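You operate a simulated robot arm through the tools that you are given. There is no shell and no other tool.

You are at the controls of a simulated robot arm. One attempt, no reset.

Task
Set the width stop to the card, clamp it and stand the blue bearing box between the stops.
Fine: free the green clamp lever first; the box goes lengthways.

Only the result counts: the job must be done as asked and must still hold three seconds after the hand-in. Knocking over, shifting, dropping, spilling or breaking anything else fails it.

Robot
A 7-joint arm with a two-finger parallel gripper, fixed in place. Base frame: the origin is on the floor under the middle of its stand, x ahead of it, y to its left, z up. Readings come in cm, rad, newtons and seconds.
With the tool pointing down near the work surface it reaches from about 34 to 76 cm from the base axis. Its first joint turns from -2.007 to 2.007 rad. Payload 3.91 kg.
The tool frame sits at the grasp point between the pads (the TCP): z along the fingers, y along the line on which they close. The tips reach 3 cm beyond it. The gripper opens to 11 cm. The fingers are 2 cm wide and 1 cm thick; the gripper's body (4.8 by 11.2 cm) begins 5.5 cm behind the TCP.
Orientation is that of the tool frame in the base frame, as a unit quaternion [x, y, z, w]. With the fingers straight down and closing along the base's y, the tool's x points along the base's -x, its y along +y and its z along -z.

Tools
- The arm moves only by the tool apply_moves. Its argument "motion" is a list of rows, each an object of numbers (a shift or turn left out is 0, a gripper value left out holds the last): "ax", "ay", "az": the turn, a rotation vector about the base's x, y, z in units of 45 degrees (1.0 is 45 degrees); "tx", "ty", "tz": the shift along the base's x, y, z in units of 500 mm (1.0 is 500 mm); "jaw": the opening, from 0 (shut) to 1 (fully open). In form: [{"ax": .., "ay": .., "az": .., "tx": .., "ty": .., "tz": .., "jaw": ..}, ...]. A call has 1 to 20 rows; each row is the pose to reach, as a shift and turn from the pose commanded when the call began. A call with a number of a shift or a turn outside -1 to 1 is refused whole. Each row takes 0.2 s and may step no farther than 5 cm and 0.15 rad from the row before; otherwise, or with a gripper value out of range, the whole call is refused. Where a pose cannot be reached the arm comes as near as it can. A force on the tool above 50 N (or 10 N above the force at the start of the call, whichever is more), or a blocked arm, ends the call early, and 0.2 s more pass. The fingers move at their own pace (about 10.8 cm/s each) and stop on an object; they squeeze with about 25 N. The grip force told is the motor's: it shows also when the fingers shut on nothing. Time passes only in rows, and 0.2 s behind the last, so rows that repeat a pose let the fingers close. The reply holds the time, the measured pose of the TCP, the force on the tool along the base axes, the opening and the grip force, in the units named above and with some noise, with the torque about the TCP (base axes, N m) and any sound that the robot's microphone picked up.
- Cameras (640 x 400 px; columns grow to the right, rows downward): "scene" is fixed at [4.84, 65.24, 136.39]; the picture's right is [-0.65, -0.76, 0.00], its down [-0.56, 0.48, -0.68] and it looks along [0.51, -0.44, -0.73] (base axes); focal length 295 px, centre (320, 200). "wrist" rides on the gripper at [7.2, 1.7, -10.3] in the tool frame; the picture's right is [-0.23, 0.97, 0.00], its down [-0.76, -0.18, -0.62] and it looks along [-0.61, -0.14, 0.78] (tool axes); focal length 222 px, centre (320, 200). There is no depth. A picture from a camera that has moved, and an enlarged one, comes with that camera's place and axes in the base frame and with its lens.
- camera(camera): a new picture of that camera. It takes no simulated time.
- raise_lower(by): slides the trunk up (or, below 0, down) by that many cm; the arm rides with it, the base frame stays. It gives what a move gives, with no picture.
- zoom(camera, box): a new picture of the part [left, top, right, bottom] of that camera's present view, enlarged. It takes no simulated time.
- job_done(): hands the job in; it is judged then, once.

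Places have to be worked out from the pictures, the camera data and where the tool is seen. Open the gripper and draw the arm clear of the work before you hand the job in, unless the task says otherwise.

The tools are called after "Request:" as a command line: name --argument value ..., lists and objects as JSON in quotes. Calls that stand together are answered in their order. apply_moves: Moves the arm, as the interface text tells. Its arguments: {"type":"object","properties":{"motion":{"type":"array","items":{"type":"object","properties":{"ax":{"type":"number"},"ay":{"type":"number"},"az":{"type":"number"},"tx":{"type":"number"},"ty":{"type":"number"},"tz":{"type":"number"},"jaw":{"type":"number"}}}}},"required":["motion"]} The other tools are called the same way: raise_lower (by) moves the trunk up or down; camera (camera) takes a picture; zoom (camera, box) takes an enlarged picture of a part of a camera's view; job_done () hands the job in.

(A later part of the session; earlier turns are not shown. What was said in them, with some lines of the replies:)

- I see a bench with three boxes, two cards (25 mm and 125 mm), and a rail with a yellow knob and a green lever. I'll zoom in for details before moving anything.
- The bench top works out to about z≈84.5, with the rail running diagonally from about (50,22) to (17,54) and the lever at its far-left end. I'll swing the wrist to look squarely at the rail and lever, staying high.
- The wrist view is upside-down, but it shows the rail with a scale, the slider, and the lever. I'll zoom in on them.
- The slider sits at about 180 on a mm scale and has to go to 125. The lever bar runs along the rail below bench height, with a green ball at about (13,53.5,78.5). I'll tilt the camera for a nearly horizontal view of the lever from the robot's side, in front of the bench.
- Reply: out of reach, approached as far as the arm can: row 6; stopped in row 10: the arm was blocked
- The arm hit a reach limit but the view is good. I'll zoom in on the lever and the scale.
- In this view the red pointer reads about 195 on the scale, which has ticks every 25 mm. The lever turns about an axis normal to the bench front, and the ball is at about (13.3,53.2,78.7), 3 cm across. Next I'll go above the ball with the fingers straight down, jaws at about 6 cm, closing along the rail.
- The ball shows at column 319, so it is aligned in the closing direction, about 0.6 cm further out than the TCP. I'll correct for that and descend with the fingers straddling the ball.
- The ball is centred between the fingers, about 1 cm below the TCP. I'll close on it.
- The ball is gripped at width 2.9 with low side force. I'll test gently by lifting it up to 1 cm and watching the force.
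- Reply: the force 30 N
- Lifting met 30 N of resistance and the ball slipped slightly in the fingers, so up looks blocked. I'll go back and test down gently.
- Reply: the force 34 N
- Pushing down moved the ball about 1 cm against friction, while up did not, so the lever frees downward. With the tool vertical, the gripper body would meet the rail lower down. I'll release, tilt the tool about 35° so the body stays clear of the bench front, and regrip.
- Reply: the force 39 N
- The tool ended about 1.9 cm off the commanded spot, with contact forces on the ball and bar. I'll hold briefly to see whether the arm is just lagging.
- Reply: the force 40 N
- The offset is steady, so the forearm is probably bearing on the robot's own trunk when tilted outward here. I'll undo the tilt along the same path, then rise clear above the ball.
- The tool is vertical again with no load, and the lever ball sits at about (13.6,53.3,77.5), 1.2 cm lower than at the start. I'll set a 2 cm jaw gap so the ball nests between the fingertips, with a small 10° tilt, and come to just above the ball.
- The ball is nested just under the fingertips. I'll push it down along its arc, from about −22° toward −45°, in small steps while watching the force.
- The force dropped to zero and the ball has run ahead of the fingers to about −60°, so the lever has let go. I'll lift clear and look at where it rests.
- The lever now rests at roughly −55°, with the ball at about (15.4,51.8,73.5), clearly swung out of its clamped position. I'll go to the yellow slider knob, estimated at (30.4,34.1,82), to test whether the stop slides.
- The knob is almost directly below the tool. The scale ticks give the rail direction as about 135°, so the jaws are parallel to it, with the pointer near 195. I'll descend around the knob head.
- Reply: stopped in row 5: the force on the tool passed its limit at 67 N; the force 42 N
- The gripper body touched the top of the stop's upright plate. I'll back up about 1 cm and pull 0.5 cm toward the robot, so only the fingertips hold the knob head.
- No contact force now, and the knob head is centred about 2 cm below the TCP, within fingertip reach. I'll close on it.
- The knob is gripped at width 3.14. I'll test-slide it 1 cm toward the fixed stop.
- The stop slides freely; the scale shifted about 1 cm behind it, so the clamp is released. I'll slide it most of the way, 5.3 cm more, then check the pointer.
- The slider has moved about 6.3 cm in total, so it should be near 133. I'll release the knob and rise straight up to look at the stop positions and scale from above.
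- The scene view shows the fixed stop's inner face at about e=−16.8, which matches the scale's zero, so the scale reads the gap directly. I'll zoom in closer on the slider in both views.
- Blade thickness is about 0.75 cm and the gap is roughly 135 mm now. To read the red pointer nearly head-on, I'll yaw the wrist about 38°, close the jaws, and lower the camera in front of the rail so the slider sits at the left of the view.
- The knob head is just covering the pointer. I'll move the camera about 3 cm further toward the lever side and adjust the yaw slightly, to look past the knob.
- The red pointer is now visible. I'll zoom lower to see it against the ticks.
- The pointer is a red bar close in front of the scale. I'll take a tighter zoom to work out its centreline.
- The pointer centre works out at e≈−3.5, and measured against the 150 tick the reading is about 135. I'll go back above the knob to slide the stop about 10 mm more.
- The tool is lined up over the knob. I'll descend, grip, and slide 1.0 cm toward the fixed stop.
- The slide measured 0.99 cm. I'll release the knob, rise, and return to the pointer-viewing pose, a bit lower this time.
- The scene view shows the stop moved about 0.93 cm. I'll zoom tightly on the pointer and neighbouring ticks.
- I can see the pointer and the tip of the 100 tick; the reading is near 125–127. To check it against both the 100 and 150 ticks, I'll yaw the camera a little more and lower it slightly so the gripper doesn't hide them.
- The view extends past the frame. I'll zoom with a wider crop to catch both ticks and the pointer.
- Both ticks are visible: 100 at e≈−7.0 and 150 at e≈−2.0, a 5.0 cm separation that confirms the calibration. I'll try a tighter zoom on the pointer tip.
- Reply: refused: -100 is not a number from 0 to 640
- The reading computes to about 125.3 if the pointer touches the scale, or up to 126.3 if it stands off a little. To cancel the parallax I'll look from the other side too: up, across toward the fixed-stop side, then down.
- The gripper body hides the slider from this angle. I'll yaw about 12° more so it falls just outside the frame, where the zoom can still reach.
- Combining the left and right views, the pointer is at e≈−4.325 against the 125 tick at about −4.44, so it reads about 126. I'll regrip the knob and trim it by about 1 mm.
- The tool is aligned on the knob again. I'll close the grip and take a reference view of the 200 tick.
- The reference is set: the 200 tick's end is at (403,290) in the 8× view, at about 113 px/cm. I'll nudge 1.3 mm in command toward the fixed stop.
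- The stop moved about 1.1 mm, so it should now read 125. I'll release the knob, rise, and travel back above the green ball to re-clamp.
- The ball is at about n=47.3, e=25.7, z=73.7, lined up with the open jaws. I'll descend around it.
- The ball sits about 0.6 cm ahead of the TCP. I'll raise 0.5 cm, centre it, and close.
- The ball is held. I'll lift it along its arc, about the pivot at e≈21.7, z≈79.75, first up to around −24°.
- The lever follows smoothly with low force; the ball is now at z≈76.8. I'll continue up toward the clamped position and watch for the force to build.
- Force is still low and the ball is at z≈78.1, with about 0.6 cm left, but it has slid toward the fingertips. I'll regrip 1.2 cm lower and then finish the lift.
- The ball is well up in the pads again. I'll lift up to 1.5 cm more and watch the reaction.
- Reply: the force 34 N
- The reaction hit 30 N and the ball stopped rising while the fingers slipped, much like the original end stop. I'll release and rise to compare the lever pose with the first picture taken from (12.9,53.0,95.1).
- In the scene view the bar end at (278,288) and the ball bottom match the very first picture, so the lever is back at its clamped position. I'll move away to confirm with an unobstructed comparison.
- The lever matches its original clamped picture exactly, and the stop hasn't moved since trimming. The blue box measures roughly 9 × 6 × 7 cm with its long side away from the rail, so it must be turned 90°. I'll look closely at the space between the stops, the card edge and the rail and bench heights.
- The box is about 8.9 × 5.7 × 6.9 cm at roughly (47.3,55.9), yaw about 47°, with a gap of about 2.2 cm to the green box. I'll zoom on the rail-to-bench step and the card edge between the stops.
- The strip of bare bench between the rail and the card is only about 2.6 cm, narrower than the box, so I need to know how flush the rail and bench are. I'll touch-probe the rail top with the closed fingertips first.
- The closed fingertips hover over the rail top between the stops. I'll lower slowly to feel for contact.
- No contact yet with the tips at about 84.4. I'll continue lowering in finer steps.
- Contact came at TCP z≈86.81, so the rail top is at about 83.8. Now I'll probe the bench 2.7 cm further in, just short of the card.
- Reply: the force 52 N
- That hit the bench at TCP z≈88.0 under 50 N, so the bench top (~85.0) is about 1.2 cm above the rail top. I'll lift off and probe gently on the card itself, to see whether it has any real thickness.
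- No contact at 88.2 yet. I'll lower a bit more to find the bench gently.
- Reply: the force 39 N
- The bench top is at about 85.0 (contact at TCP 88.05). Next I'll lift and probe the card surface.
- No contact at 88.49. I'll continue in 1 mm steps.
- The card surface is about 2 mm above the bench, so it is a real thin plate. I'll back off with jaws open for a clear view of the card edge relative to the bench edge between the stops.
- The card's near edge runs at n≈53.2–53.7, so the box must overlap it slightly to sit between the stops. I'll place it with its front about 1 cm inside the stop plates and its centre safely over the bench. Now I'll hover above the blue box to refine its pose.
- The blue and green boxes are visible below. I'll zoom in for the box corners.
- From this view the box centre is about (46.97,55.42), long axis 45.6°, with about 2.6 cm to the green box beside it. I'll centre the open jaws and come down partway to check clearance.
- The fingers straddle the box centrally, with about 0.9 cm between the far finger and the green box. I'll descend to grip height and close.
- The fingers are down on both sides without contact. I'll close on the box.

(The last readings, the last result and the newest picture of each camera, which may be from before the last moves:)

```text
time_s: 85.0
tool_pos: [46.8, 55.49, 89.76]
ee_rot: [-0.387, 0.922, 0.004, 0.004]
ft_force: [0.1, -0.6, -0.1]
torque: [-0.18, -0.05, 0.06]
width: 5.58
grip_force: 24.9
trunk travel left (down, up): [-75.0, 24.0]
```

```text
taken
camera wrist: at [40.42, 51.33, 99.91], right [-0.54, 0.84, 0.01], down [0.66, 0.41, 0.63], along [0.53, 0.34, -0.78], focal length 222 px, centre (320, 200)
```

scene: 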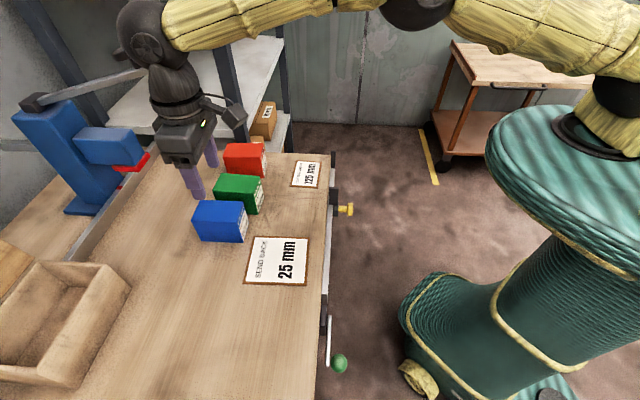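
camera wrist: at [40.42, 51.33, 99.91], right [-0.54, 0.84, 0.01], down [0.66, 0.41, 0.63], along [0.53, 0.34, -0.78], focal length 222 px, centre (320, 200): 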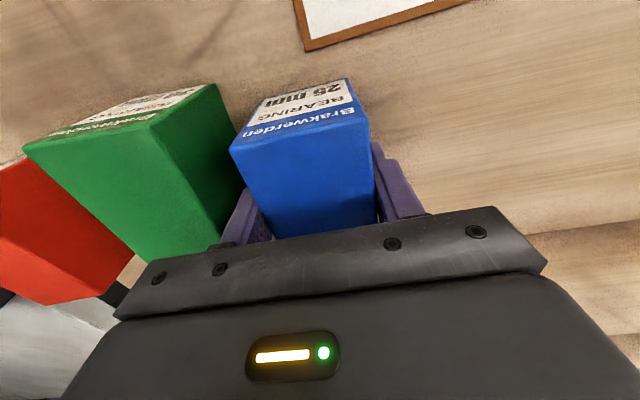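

The box is gripped at width 5.58 cm. I'll lift straight up.

Request:
apply_moves --motion '[{"tz": 0.015, "jaw": 0.0}, {"tz": 0.04, "jaw": 0.0}, {"tz": 0.09, "jaw": 0.0}, {"tz": 0.15, "jaw": 0.0}, {"tz": 0.21, "jaw": 0.0}, {"tz": 0.26, "jaw": 0.0}, {"tz": 0.26, "jaw": 0.0}]'

Request:
camera --camera "scene"

Request:
camera --camera "wrist"

```text
time_s: 86.6
tool_pos: [46.74, 55.38, 102.84]
ee_rot: [-0.387, 0.922, 0.004, 0.004]
ft_force: [0.4, 0.0, -3.4]
torque: [-0.02, -0.01, -0.01]
width: 5.58
grip_force: 25.2
trunk travel left (down, up): [-75.0, 24.0]
```

```text
taken
```

scene: 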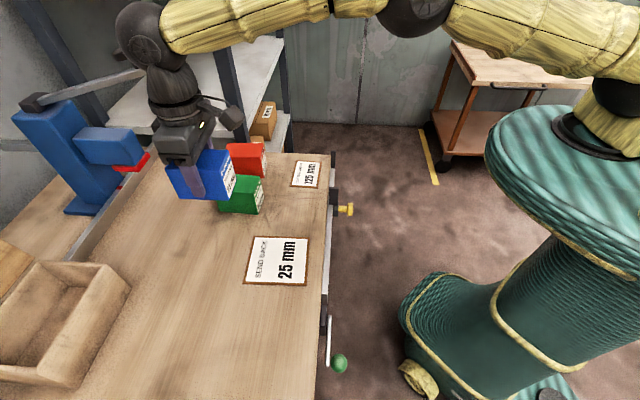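

```text
taken
camera wrist: at [40.48, 51.23, 112.99], right [-0.54, 0.84, 0.01], down [0.66, 0.41, 0.63], along [0.53, 0.34, -0.78], focal length 222 px, centre (320, 200)
```

wrist: 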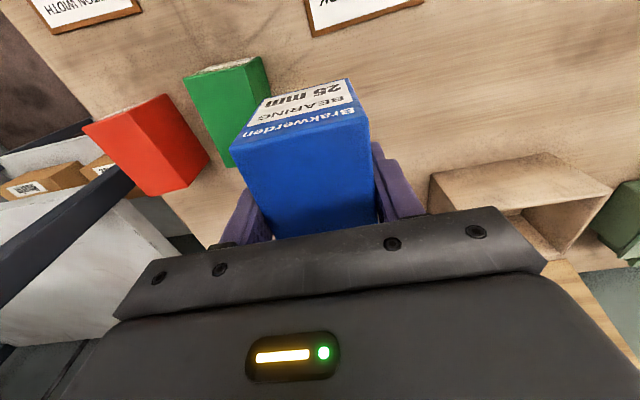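

The lift is clean, with the box weighing about 0.35 kg. I'll carry it toward the gap while turning −90°, in two stages at safe height.

Request:
apply_moves --motion '[{"tx": -0.002, "ty": -0.03, "az": -0.12, "jaw": 0.0}, {"tx": -0.005, "ty": -0.06, "az": -0.25, "jaw": 0.0}, {"tx": -0.007, "ty": -0.095, "az": -0.38, "jaw": 0.0}, {"tx": -0.01, "ty": -0.13, "az": -0.5, "jaw": 0.0}, {"tx": -0.012, "ty": -0.165, "az": -0.63, "jaw": 0.0}, {"tx": -0.015, "ty": -0.2, "az": -0.76, "jaw": 0.0}, {"tx": -0.018, "ty": -0.23, "az": -0.88, "jaw": 0.0}, {"tx": -0.02, "ty": -0.26, "az": -1.0, "jaw": 0.0}]'

Request:
apply_moves --motion '[{"tx": -0.002, "ty": -0.03, "az": -0.12, "jaw": 0.0}, {"tx": -0.005, "ty": -0.06, "az": -0.25, "jaw": 0.0}, {"tx": -0.007, "ty": -0.095, "az": -0.38, "jaw": 0.0}, {"tx": -0.01, "ty": -0.13, "az": -0.5, "jaw": 0.0}, {"tx": -0.012, "ty": -0.165, "az": -0.63, "jaw": 0.0}, {"tx": -0.015, "ty": -0.2, "az": -0.76, "jaw": 0.0}, {"tx": -0.018, "ty": -0.23, "az": -0.88, "jaw": 0.0}, {"tx": -0.02, "ty": -0.256, "az": -1.0, "jaw": 0.0}, {"tx": -0.02, "ty": -0.256, "az": -1.0, "jaw": 0.0}]'

Request:
camera --camera "scene"

Request:
camera --camera "wrist"

```text
time_s: 88.4
tool_pos: [45.86, 42.53, 102.66]
ee_rot: [-0.005, 1.0, 0.003, 0.006]
ft_force: [-0.6, 0.6, -4.0]
torque: [0.03, 0.01, 0.03]
width: 5.56
grip_force: 25.2
trunk travel left (down, up): [-75.0, 24.0]
```

```text
time_s: 90.4
tool_pos: [44.8, 29.73, 102.41]
ee_rot: [0.378, 0.926, 0.001, 0.006]
ft_force: [0.0, -0.2, -4.0]
torque: [-0.01, 0.0, 0.0]
width: 5.59
grip_force: 25.2
trunk travel left (down, up): [-75.0, 24.0]
```

```text
taken
```

scene: 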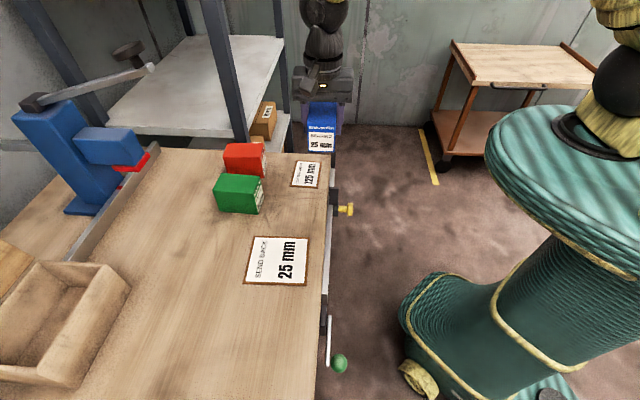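

```text
taken
camera wrist: at [40.77, 36.06, 112.72], right [0.84, 0.54, 0.01], down [0.41, -0.66, 0.63], along [0.34, -0.53, -0.78], focal length 222 px, centre (320, 200)
```

wrist: 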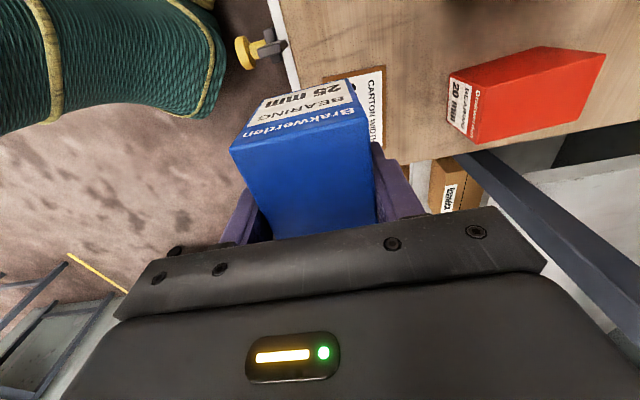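

The box is now long-side along the rail, over the gap (TCP n≈52.7, e≈−10.5, yaw within 1°). I'll add a slight 4° forward lean to match the bench and card support, and lower to just above the surface.

Request:
apply_moves --motion '[{"tx": -0.002, "ty": -0.003, "az": -0.017, "tz": -0.03, "jaw": 0.0}, {"tx": -0.0038, "ty": -0.0066, "az": -0.017, "ax": 0.03, "ay": -0.03, "tz": -0.08, "jaw": 0.0}, {"tx": -0.0038, "ty": -0.0066, "az": -0.017, "ax": 0.065, "ay": -0.065, "tz": -0.13, "jaw": 0.0}, {"tx": -0.0038, "ty": -0.0066, "az": -0.017, "ax": 0.065, "ay": -0.065, "tz": -0.17, "jaw": 0.0}, {"tx": -0.0038, "ty": -0.0066, "az": -0.017, "ax": 0.065, "ay": -0.065, "tz": -0.2, "jaw": 0.0}, {"tx": -0.0038, "ty": -0.0066, "az": -0.017, "ax": 0.065, "ay": -0.065, "tz": -0.22, "jaw": 0.0}, {"tx": -0.0038, "ty": -0.0066, "az": -0.017, "ax": 0.065, "ay": -0.065, "tz": -0.22, "jaw": 0.0}]'

Request:
zoom --camera "scene" --box '[270, 120, 390, 220]'

Request:
camera --camera "wrist"

```text
time_s: 92.0
tool_pos: [44.77, 29.42, 91.6]
ee_rot: [0.383, 0.923, 0.033, 0.021]
ft_force: [0.4, -0.2, -4.9]
torque: [0.01, -0.01, 0.0]
width: 5.58
grip_force: 24.5
trunk travel left (down, up): [-75.0, 24.0]
```

```text
4.00 times, centred on (330, 170) of scene
camera zoom: at [4.84, 65.24, 136.39], right [-0.65, -0.76, 0.0], down [-0.56, 0.48, -0.68], along [0.51, -0.44, -0.73], focal length 1179 px, centre (280, 320)
```

zoom: 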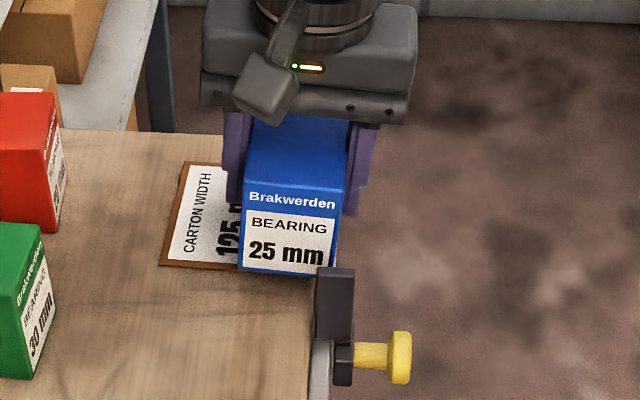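

```text
taken
camera wrist: at [40.18, 35.18, 101.83], right [0.85, 0.52, 0.08], down [0.37, -0.69, 0.62], along [0.38, -0.49, -0.78], focal length 222 px, centre (320, 200)
```

wrist: 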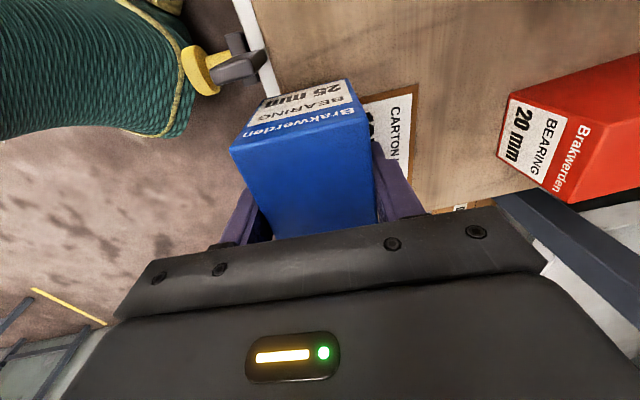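

The box end face is lined up: its front corner overlaps the stop blade's depth by about 0.9 cm, with clearance to both stops. I'll lower toward contact.

Request:
apply_moves --motion '[{"tz": -0.008, "jaw": 0.0}, {"tz": -0.016, "jaw": 0.0}, {"tz": -0.022, "jaw": 0.0}, {"tz": -0.026, "jaw": 0.0}, {"tz": -0.026, "jaw": 0.0}]'

Request:
apply_moves --motion '[{"tz": -0.003, "jaw": 0.0}, {"tz": -0.006, "jaw": 0.0}, {"tz": -0.006, "jaw": 0.0}]'

Request:
zoom --camera "scene" --box '[270, 120, 390, 220]'

```text
time_s: 93.2
tool_pos: [44.77, 29.37, 90.25]
ee_rot: [0.384, 0.923, 0.033, 0.02]
ft_force: [-0.3, 0.4, -4.4]
torque: [-0.01, 0.0, 0.0]
width: 5.59
grip_force: 24.9
trunk travel left (down, up): [-75.0, 24.0]
```

```text
time_s: 94.0
tool_pos: [44.65, 29.42, 89.91]
ee_rot: [0.384, 0.923, 0.033, 0.02]
ft_force: [0.9, -0.5, -4.6]
torque: [0.0, -0.01, -0.02]
width: 5.58
grip_force: 24.8
trunk travel left (down, up): [-75.0, 24.0]
```

```text
4.00 times, centred on (330, 170) of scene
camera zoom: at [4.84, 65.24, 136.39], right [-0.65, -0.76, 0.0], down [-0.56, 0.48, -0.68], along [0.51, -0.44, -0.73], focal length 1179 px, centre (280, 320)
```

zoom: 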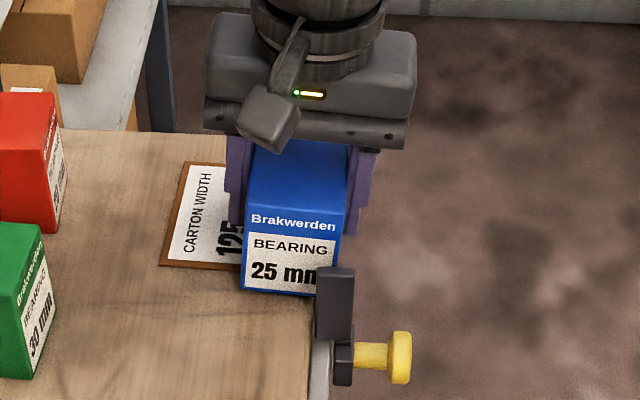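

No contact yet at TCP 89.9. I'll continue in small steps.

Request:
apply_moves --motion '[{"tz": -0.002, "jaw": 0.0}, {"tz": -0.004, "jaw": 0.0}, {"tz": -0.004, "jaw": 0.0}]'

Request:
apply_moves --motion '[{"tz": -0.002, "jaw": 0.0}, {"tz": -0.003, "jaw": 0.0}, {"tz": -0.003, "jaw": 0.0}]'

```text
time_s: 94.8
tool_pos: [44.77, 29.17, 89.9]
ee_rot: [0.384, 0.923, 0.035, 0.021]
ft_force: [-0.1, -0.3, 6.8]
torque: [-0.3, -0.38, -0.08]
width: 5.6
grip_force: 25.5
trunk travel left (down, up): [-75.0, 24.0]
```

```text
time_s: 95.6
tool_pos: [44.55, 29.24, 89.89]
ee_rot: [0.384, 0.923, 0.035, 0.022]
ft_force: [3.7, 0.3, 20.9]
torque: [0.07, -0.09, -0.07]
width: 5.57
grip_force: 24.3
trunk travel left (down, up): [-75.0, 24.0]
```

Contact came at TCP 89.9, just as predicted, and the torque is nearly balanced, so the box is bearing evenly. I'll ease off the downward press slightly and open the jaws gradually.

Request:
apply_moves --motion '[{"tz": 0.002, "jaw": 0.0}, {"tz": 0.003, "jaw": 0.5}, {"tz": 0.003, "jaw": 0.52}, {"tz": 0.003, "jaw": 0.54}, {"tz": 0.003, "jaw": 0.58}, {"tz": 0.003, "jaw": 0.64}, {"tz": 0.003, "jaw": 0.7}, {"tz": 0.003, "jaw": 0.7}]'

Request:
zoom --camera "scene" --box '[270, 120, 390, 220]'

Request:
camera --camera "wrist"

```text
time_s: 97.4
tool_pos: [44.63, 29.36, 89.74]
ee_rot: [0.384, 0.922, 0.034, 0.021]
ft_force: [-0.2, -0.1, 0.1]
torque: [-0.02, 0.02, -0.01]
width: 7.68
grip_force: 0.0
trunk travel left (down, up): [-75.0, 24.0]
```

```text
4.00 times, centred on (330, 170) of scene
camera zoom: at [4.84, 65.24, 136.39], right [-0.65, -0.76, 0.0], down [-0.56, 0.48, -0.68], along [0.51, -0.44, -0.73], focal length 1179 px, centre (280, 320)
```

zoom: 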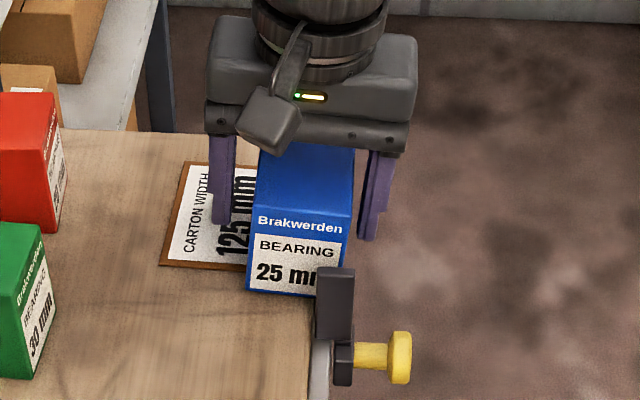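

```text
taken
camera wrist: at [39.99, 35.15, 100.06], right [0.85, 0.52, 0.08], down [0.37, -0.69, 0.62], along [0.38, -0.49, -0.78], focal length 222 px, centre (320, 200)
```

wrist: 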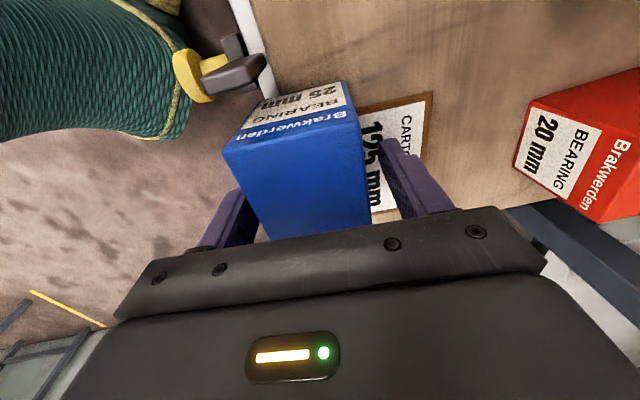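

The jaws are open and the box stands on its own between the stops, leaning only a few degrees. I'll withdraw straight up along the tool axis.

Request:
apply_moves --motion '[{"tz": 0.03, "tx": -0.0016, "ty": -0.0016, "jaw": 0.72}, {"tz": 0.07, "tx": -0.0038, "ty": -0.0038, "jaw": 0.74}, {"tz": 0.11, "tx": -0.006, "ty": -0.006, "jaw": 0.76}, {"tz": 0.16, "tx": -0.0088, "ty": -0.0088, "jaw": 0.8}, {"tz": 0.23, "tx": -0.0126, "ty": -0.0126, "jaw": 0.8}, {"tz": 0.3, "tx": -0.03, "ty": -0.03, "jaw": 0.8}]'

Request:
zoom --camera "scene" --box '[270, 120, 390, 220]'

Request:
camera --camera "wrist"

```text
time_s: 98.8
tool_pos: [43.1, 27.45, 105.08]
ee_rot: [0.383, 0.923, 0.034, 0.021]
ft_force: [-0.9, 0.0, 0.1]
torque: [0.01, -0.01, 0.0]
width: 8.81
grip_force: 0.0
trunk travel left (down, up): [-75.0, 24.0]
```

```text
4.00 times, centred on (330, 170) of scene
camera zoom: at [4.84, 65.24, 136.39], right [-0.65, -0.76, 0.0], down [-0.56, 0.48, -0.68], along [0.51, -0.44, -0.73], focal length 1179 px, centre (280, 320)
```

zoom: 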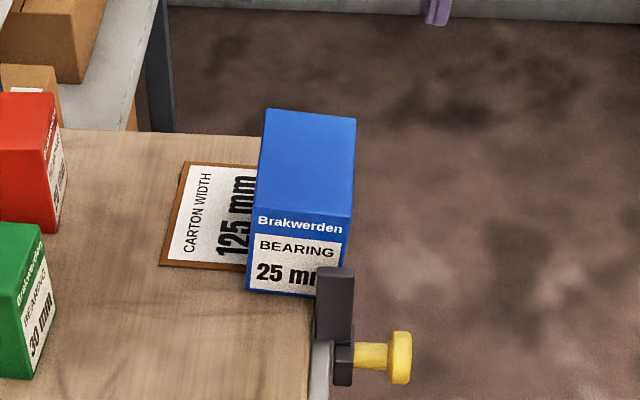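

```text
taken
camera wrist: at [38.53, 33.42, 115.35], right [0.85, 0.52, 0.08], down [0.37, -0.69, 0.62], along [0.38, -0.49, -0.78], focal length 222 px, centre (320, 200)
```

wrist: 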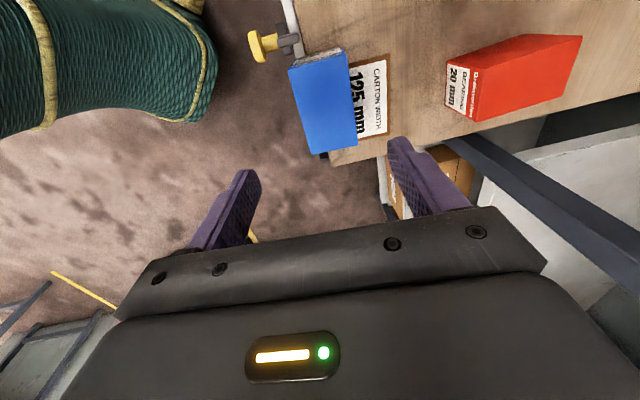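

The box stands stably between the stops. I'll check that the card, stops and lever are undisturbed by repeating the earlier zooms.

Request:
zoom --camera "scene" --box '[280, 150, 340, 200]'

Request:
zoom --camera "scene" --box '[315, 175, 355, 215]'

Request:
zoom --camera "scene" --box '[260, 280, 420, 400]'

Request:
zoom --camera "wrist" --box '[240, 10, 420, 170]'

```text
8.00 times, centred on (310, 175) of scene
camera zoom: at [4.84, 65.24, 136.39], right [-0.65, -0.76, 0.0], down [-0.56, 0.48, -0.68], along [0.51, -0.44, -0.73], focal length 2358 px, centre (400, 400)
```

zoom: 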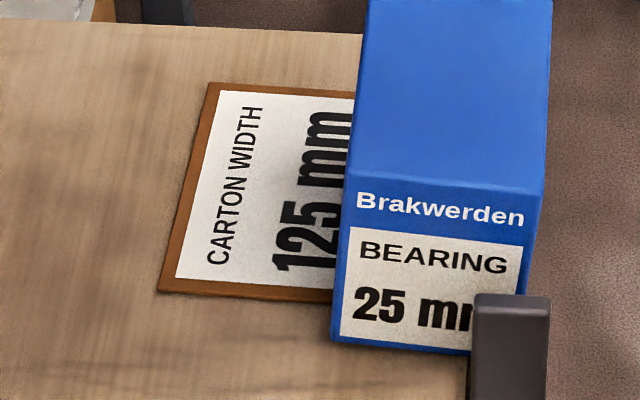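

```text
10.00 times, centred on (335, 195) of scene
camera zoom: at [4.84, 65.24, 136.39], right [-0.65, -0.76, 0.0], down [-0.56, 0.48, -0.68], along [0.51, -0.44, -0.73], focal length 2947 px, centre (170, 250)
```

zoom: 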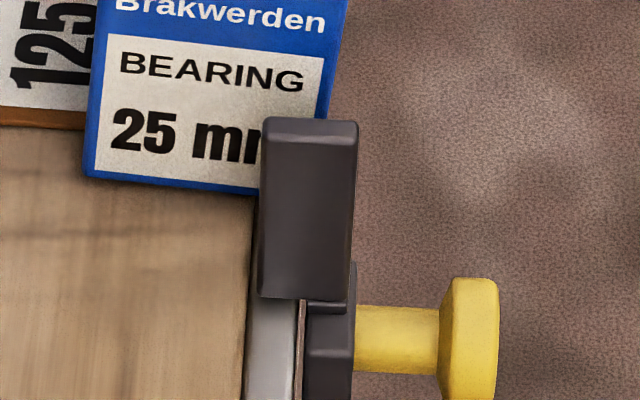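

```text
3.33 times, centred on (340, 340) of scene
camera zoom: at [4.84, 65.24, 136.39], right [-0.65, -0.76, 0.0], down [-0.56, 0.48, -0.68], along [0.51, -0.44, -0.73], focal length 982 px, centre (253, -267)
```

zoom: 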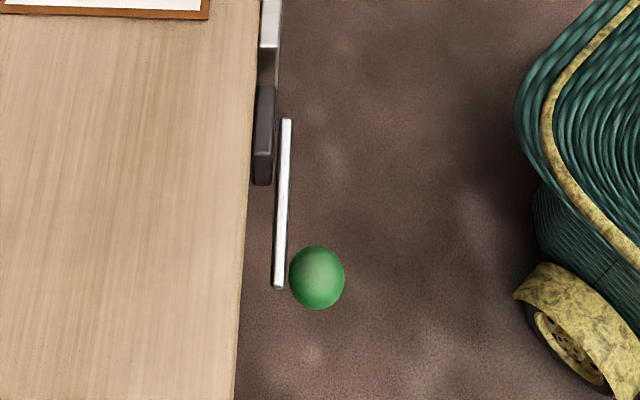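

```text
2.50 times, centred on (330, 90) of wrist
camera zoom: at [38.53, 33.42, 115.35], right [0.85, 0.52, 0.08], down [0.37, -0.69, 0.62], along [0.38, -0.49, -0.78], focal length 555 px, centre (295, 475)
```

zoom: 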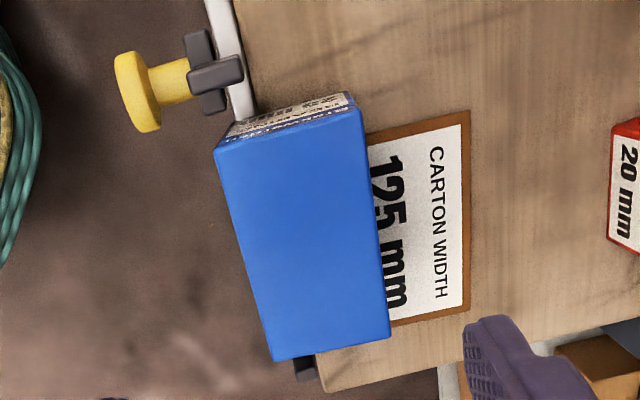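

The card, stop and lever all match their earlier positions exactly. The box stands lengthways between the stops with clearance at both ends. I'll draw the arm well clear of the work.

Request:
apply_moves --motion '[{"tz": 0.03, "tx": -0.03, "ty": -0.03, "jaw": 0.8}, {"tz": 0.06, "tx": -0.07, "ty": -0.07, "jaw": 0.9}, {"tz": 0.1, "tx": -0.11, "ty": -0.11, "jaw": 1.0}, {"tz": 0.12, "tx": -0.15, "ty": -0.14, "jaw": 1.0}, {"tz": 0.12, "tx": -0.17, "ty": -0.15, "jaw": 1.0}, {"tz": 0.12, "tx": -0.17, "ty": -0.15, "jaw": 1.0}]'

Request:
camera --camera "scene"

Request:
zoom --camera "scene" --box '[270, 120, 390, 220]'

Request:
camera --camera "wrist"

```text
time_s: 100.2
tool_pos: [34.76, 20.31, 111.02]
ee_rot: [0.384, 0.922, 0.034, 0.021]
ft_force: [-0.2, 0.3, 0.2]
torque: [0.03, 0.0, -0.01]
width: 11.02
grip_force: 0.1
trunk travel left (down, up): [-75.0, 24.0]
```

```text
taken
```

scene: 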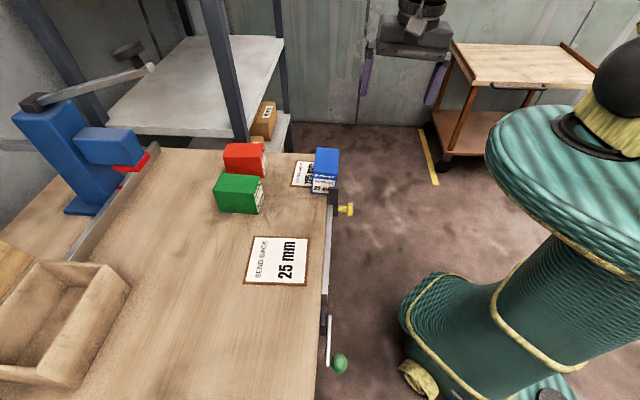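

```text
4.00 times, centred on (330, 170) of scene
camera zoom: at [4.84, 65.24, 136.39], right [-0.65, -0.76, 0.0], down [-0.56, 0.48, -0.68], along [0.51, -0.44, -0.73], focal length 1179 px, centre (280, 320)
```

zoom: 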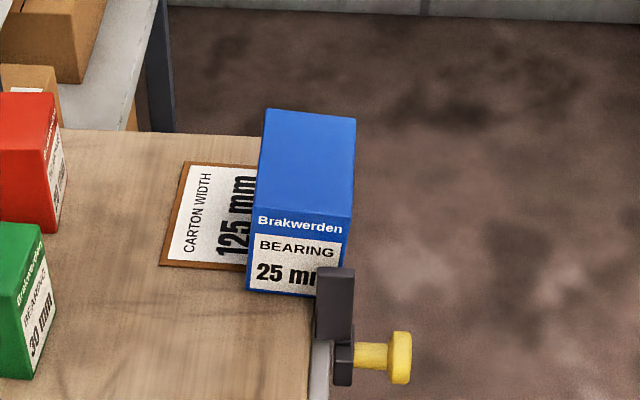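

```text
taken
camera wrist: at [30.15, 26.1, 121.29], right [0.85, 0.52, 0.08], down [0.37, -0.69, 0.62], along [0.38, -0.49, -0.78], focal length 222 px, centre (320, 200)
```

wrist: 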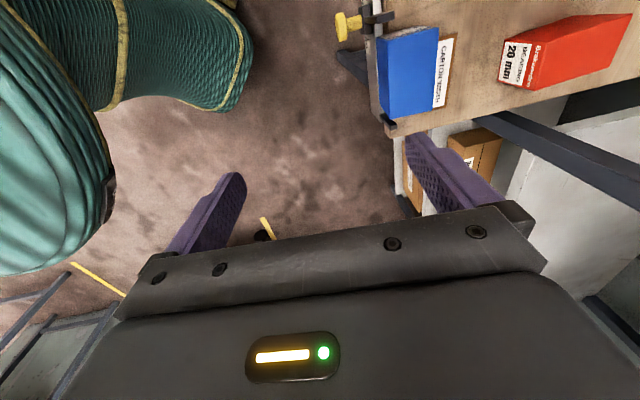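

The box is steady between the stops, the stop is set at 125 and clamped, and nothing else has moved. The gripper is open and the arm is clear, so I'm handing in the job.

Request:
job_done

```text
The job is handed in.
```

I set the width stop to 125 mm, clamped it again, and stood the blue bearing box lengthways between the stops. I handed the job in with the gripper open and the arm clear, and I don't have the verdict.

- **Stop:** I freed the green lever by swinging it down, then slid the stop from about 197 mm. My best estimate from the camera views is 125 mm, within about half a millimetre.
- **Clamp:** The lever is back up, and in the camera view it sits exactly where it started. I didn't push on the stop to test the hold.
- **Box:** It stands with more than 1 cm of clearance at each end and overlaps the stop plates by about 1 cm. It leans about 5–6° toward the robot: the free bench strip is narrower than the box, so its back edge rests on the 2 mm thick "125 mm" card.
- **Everything else:** The card under the box, the stop and the lever matched their earlier pictures after placing. The other boxes look untouched.

The lean is the main risk if the check for standing upright is strict. I kept it because placing the box flat on the card would have put it behind the stops instead of between them.
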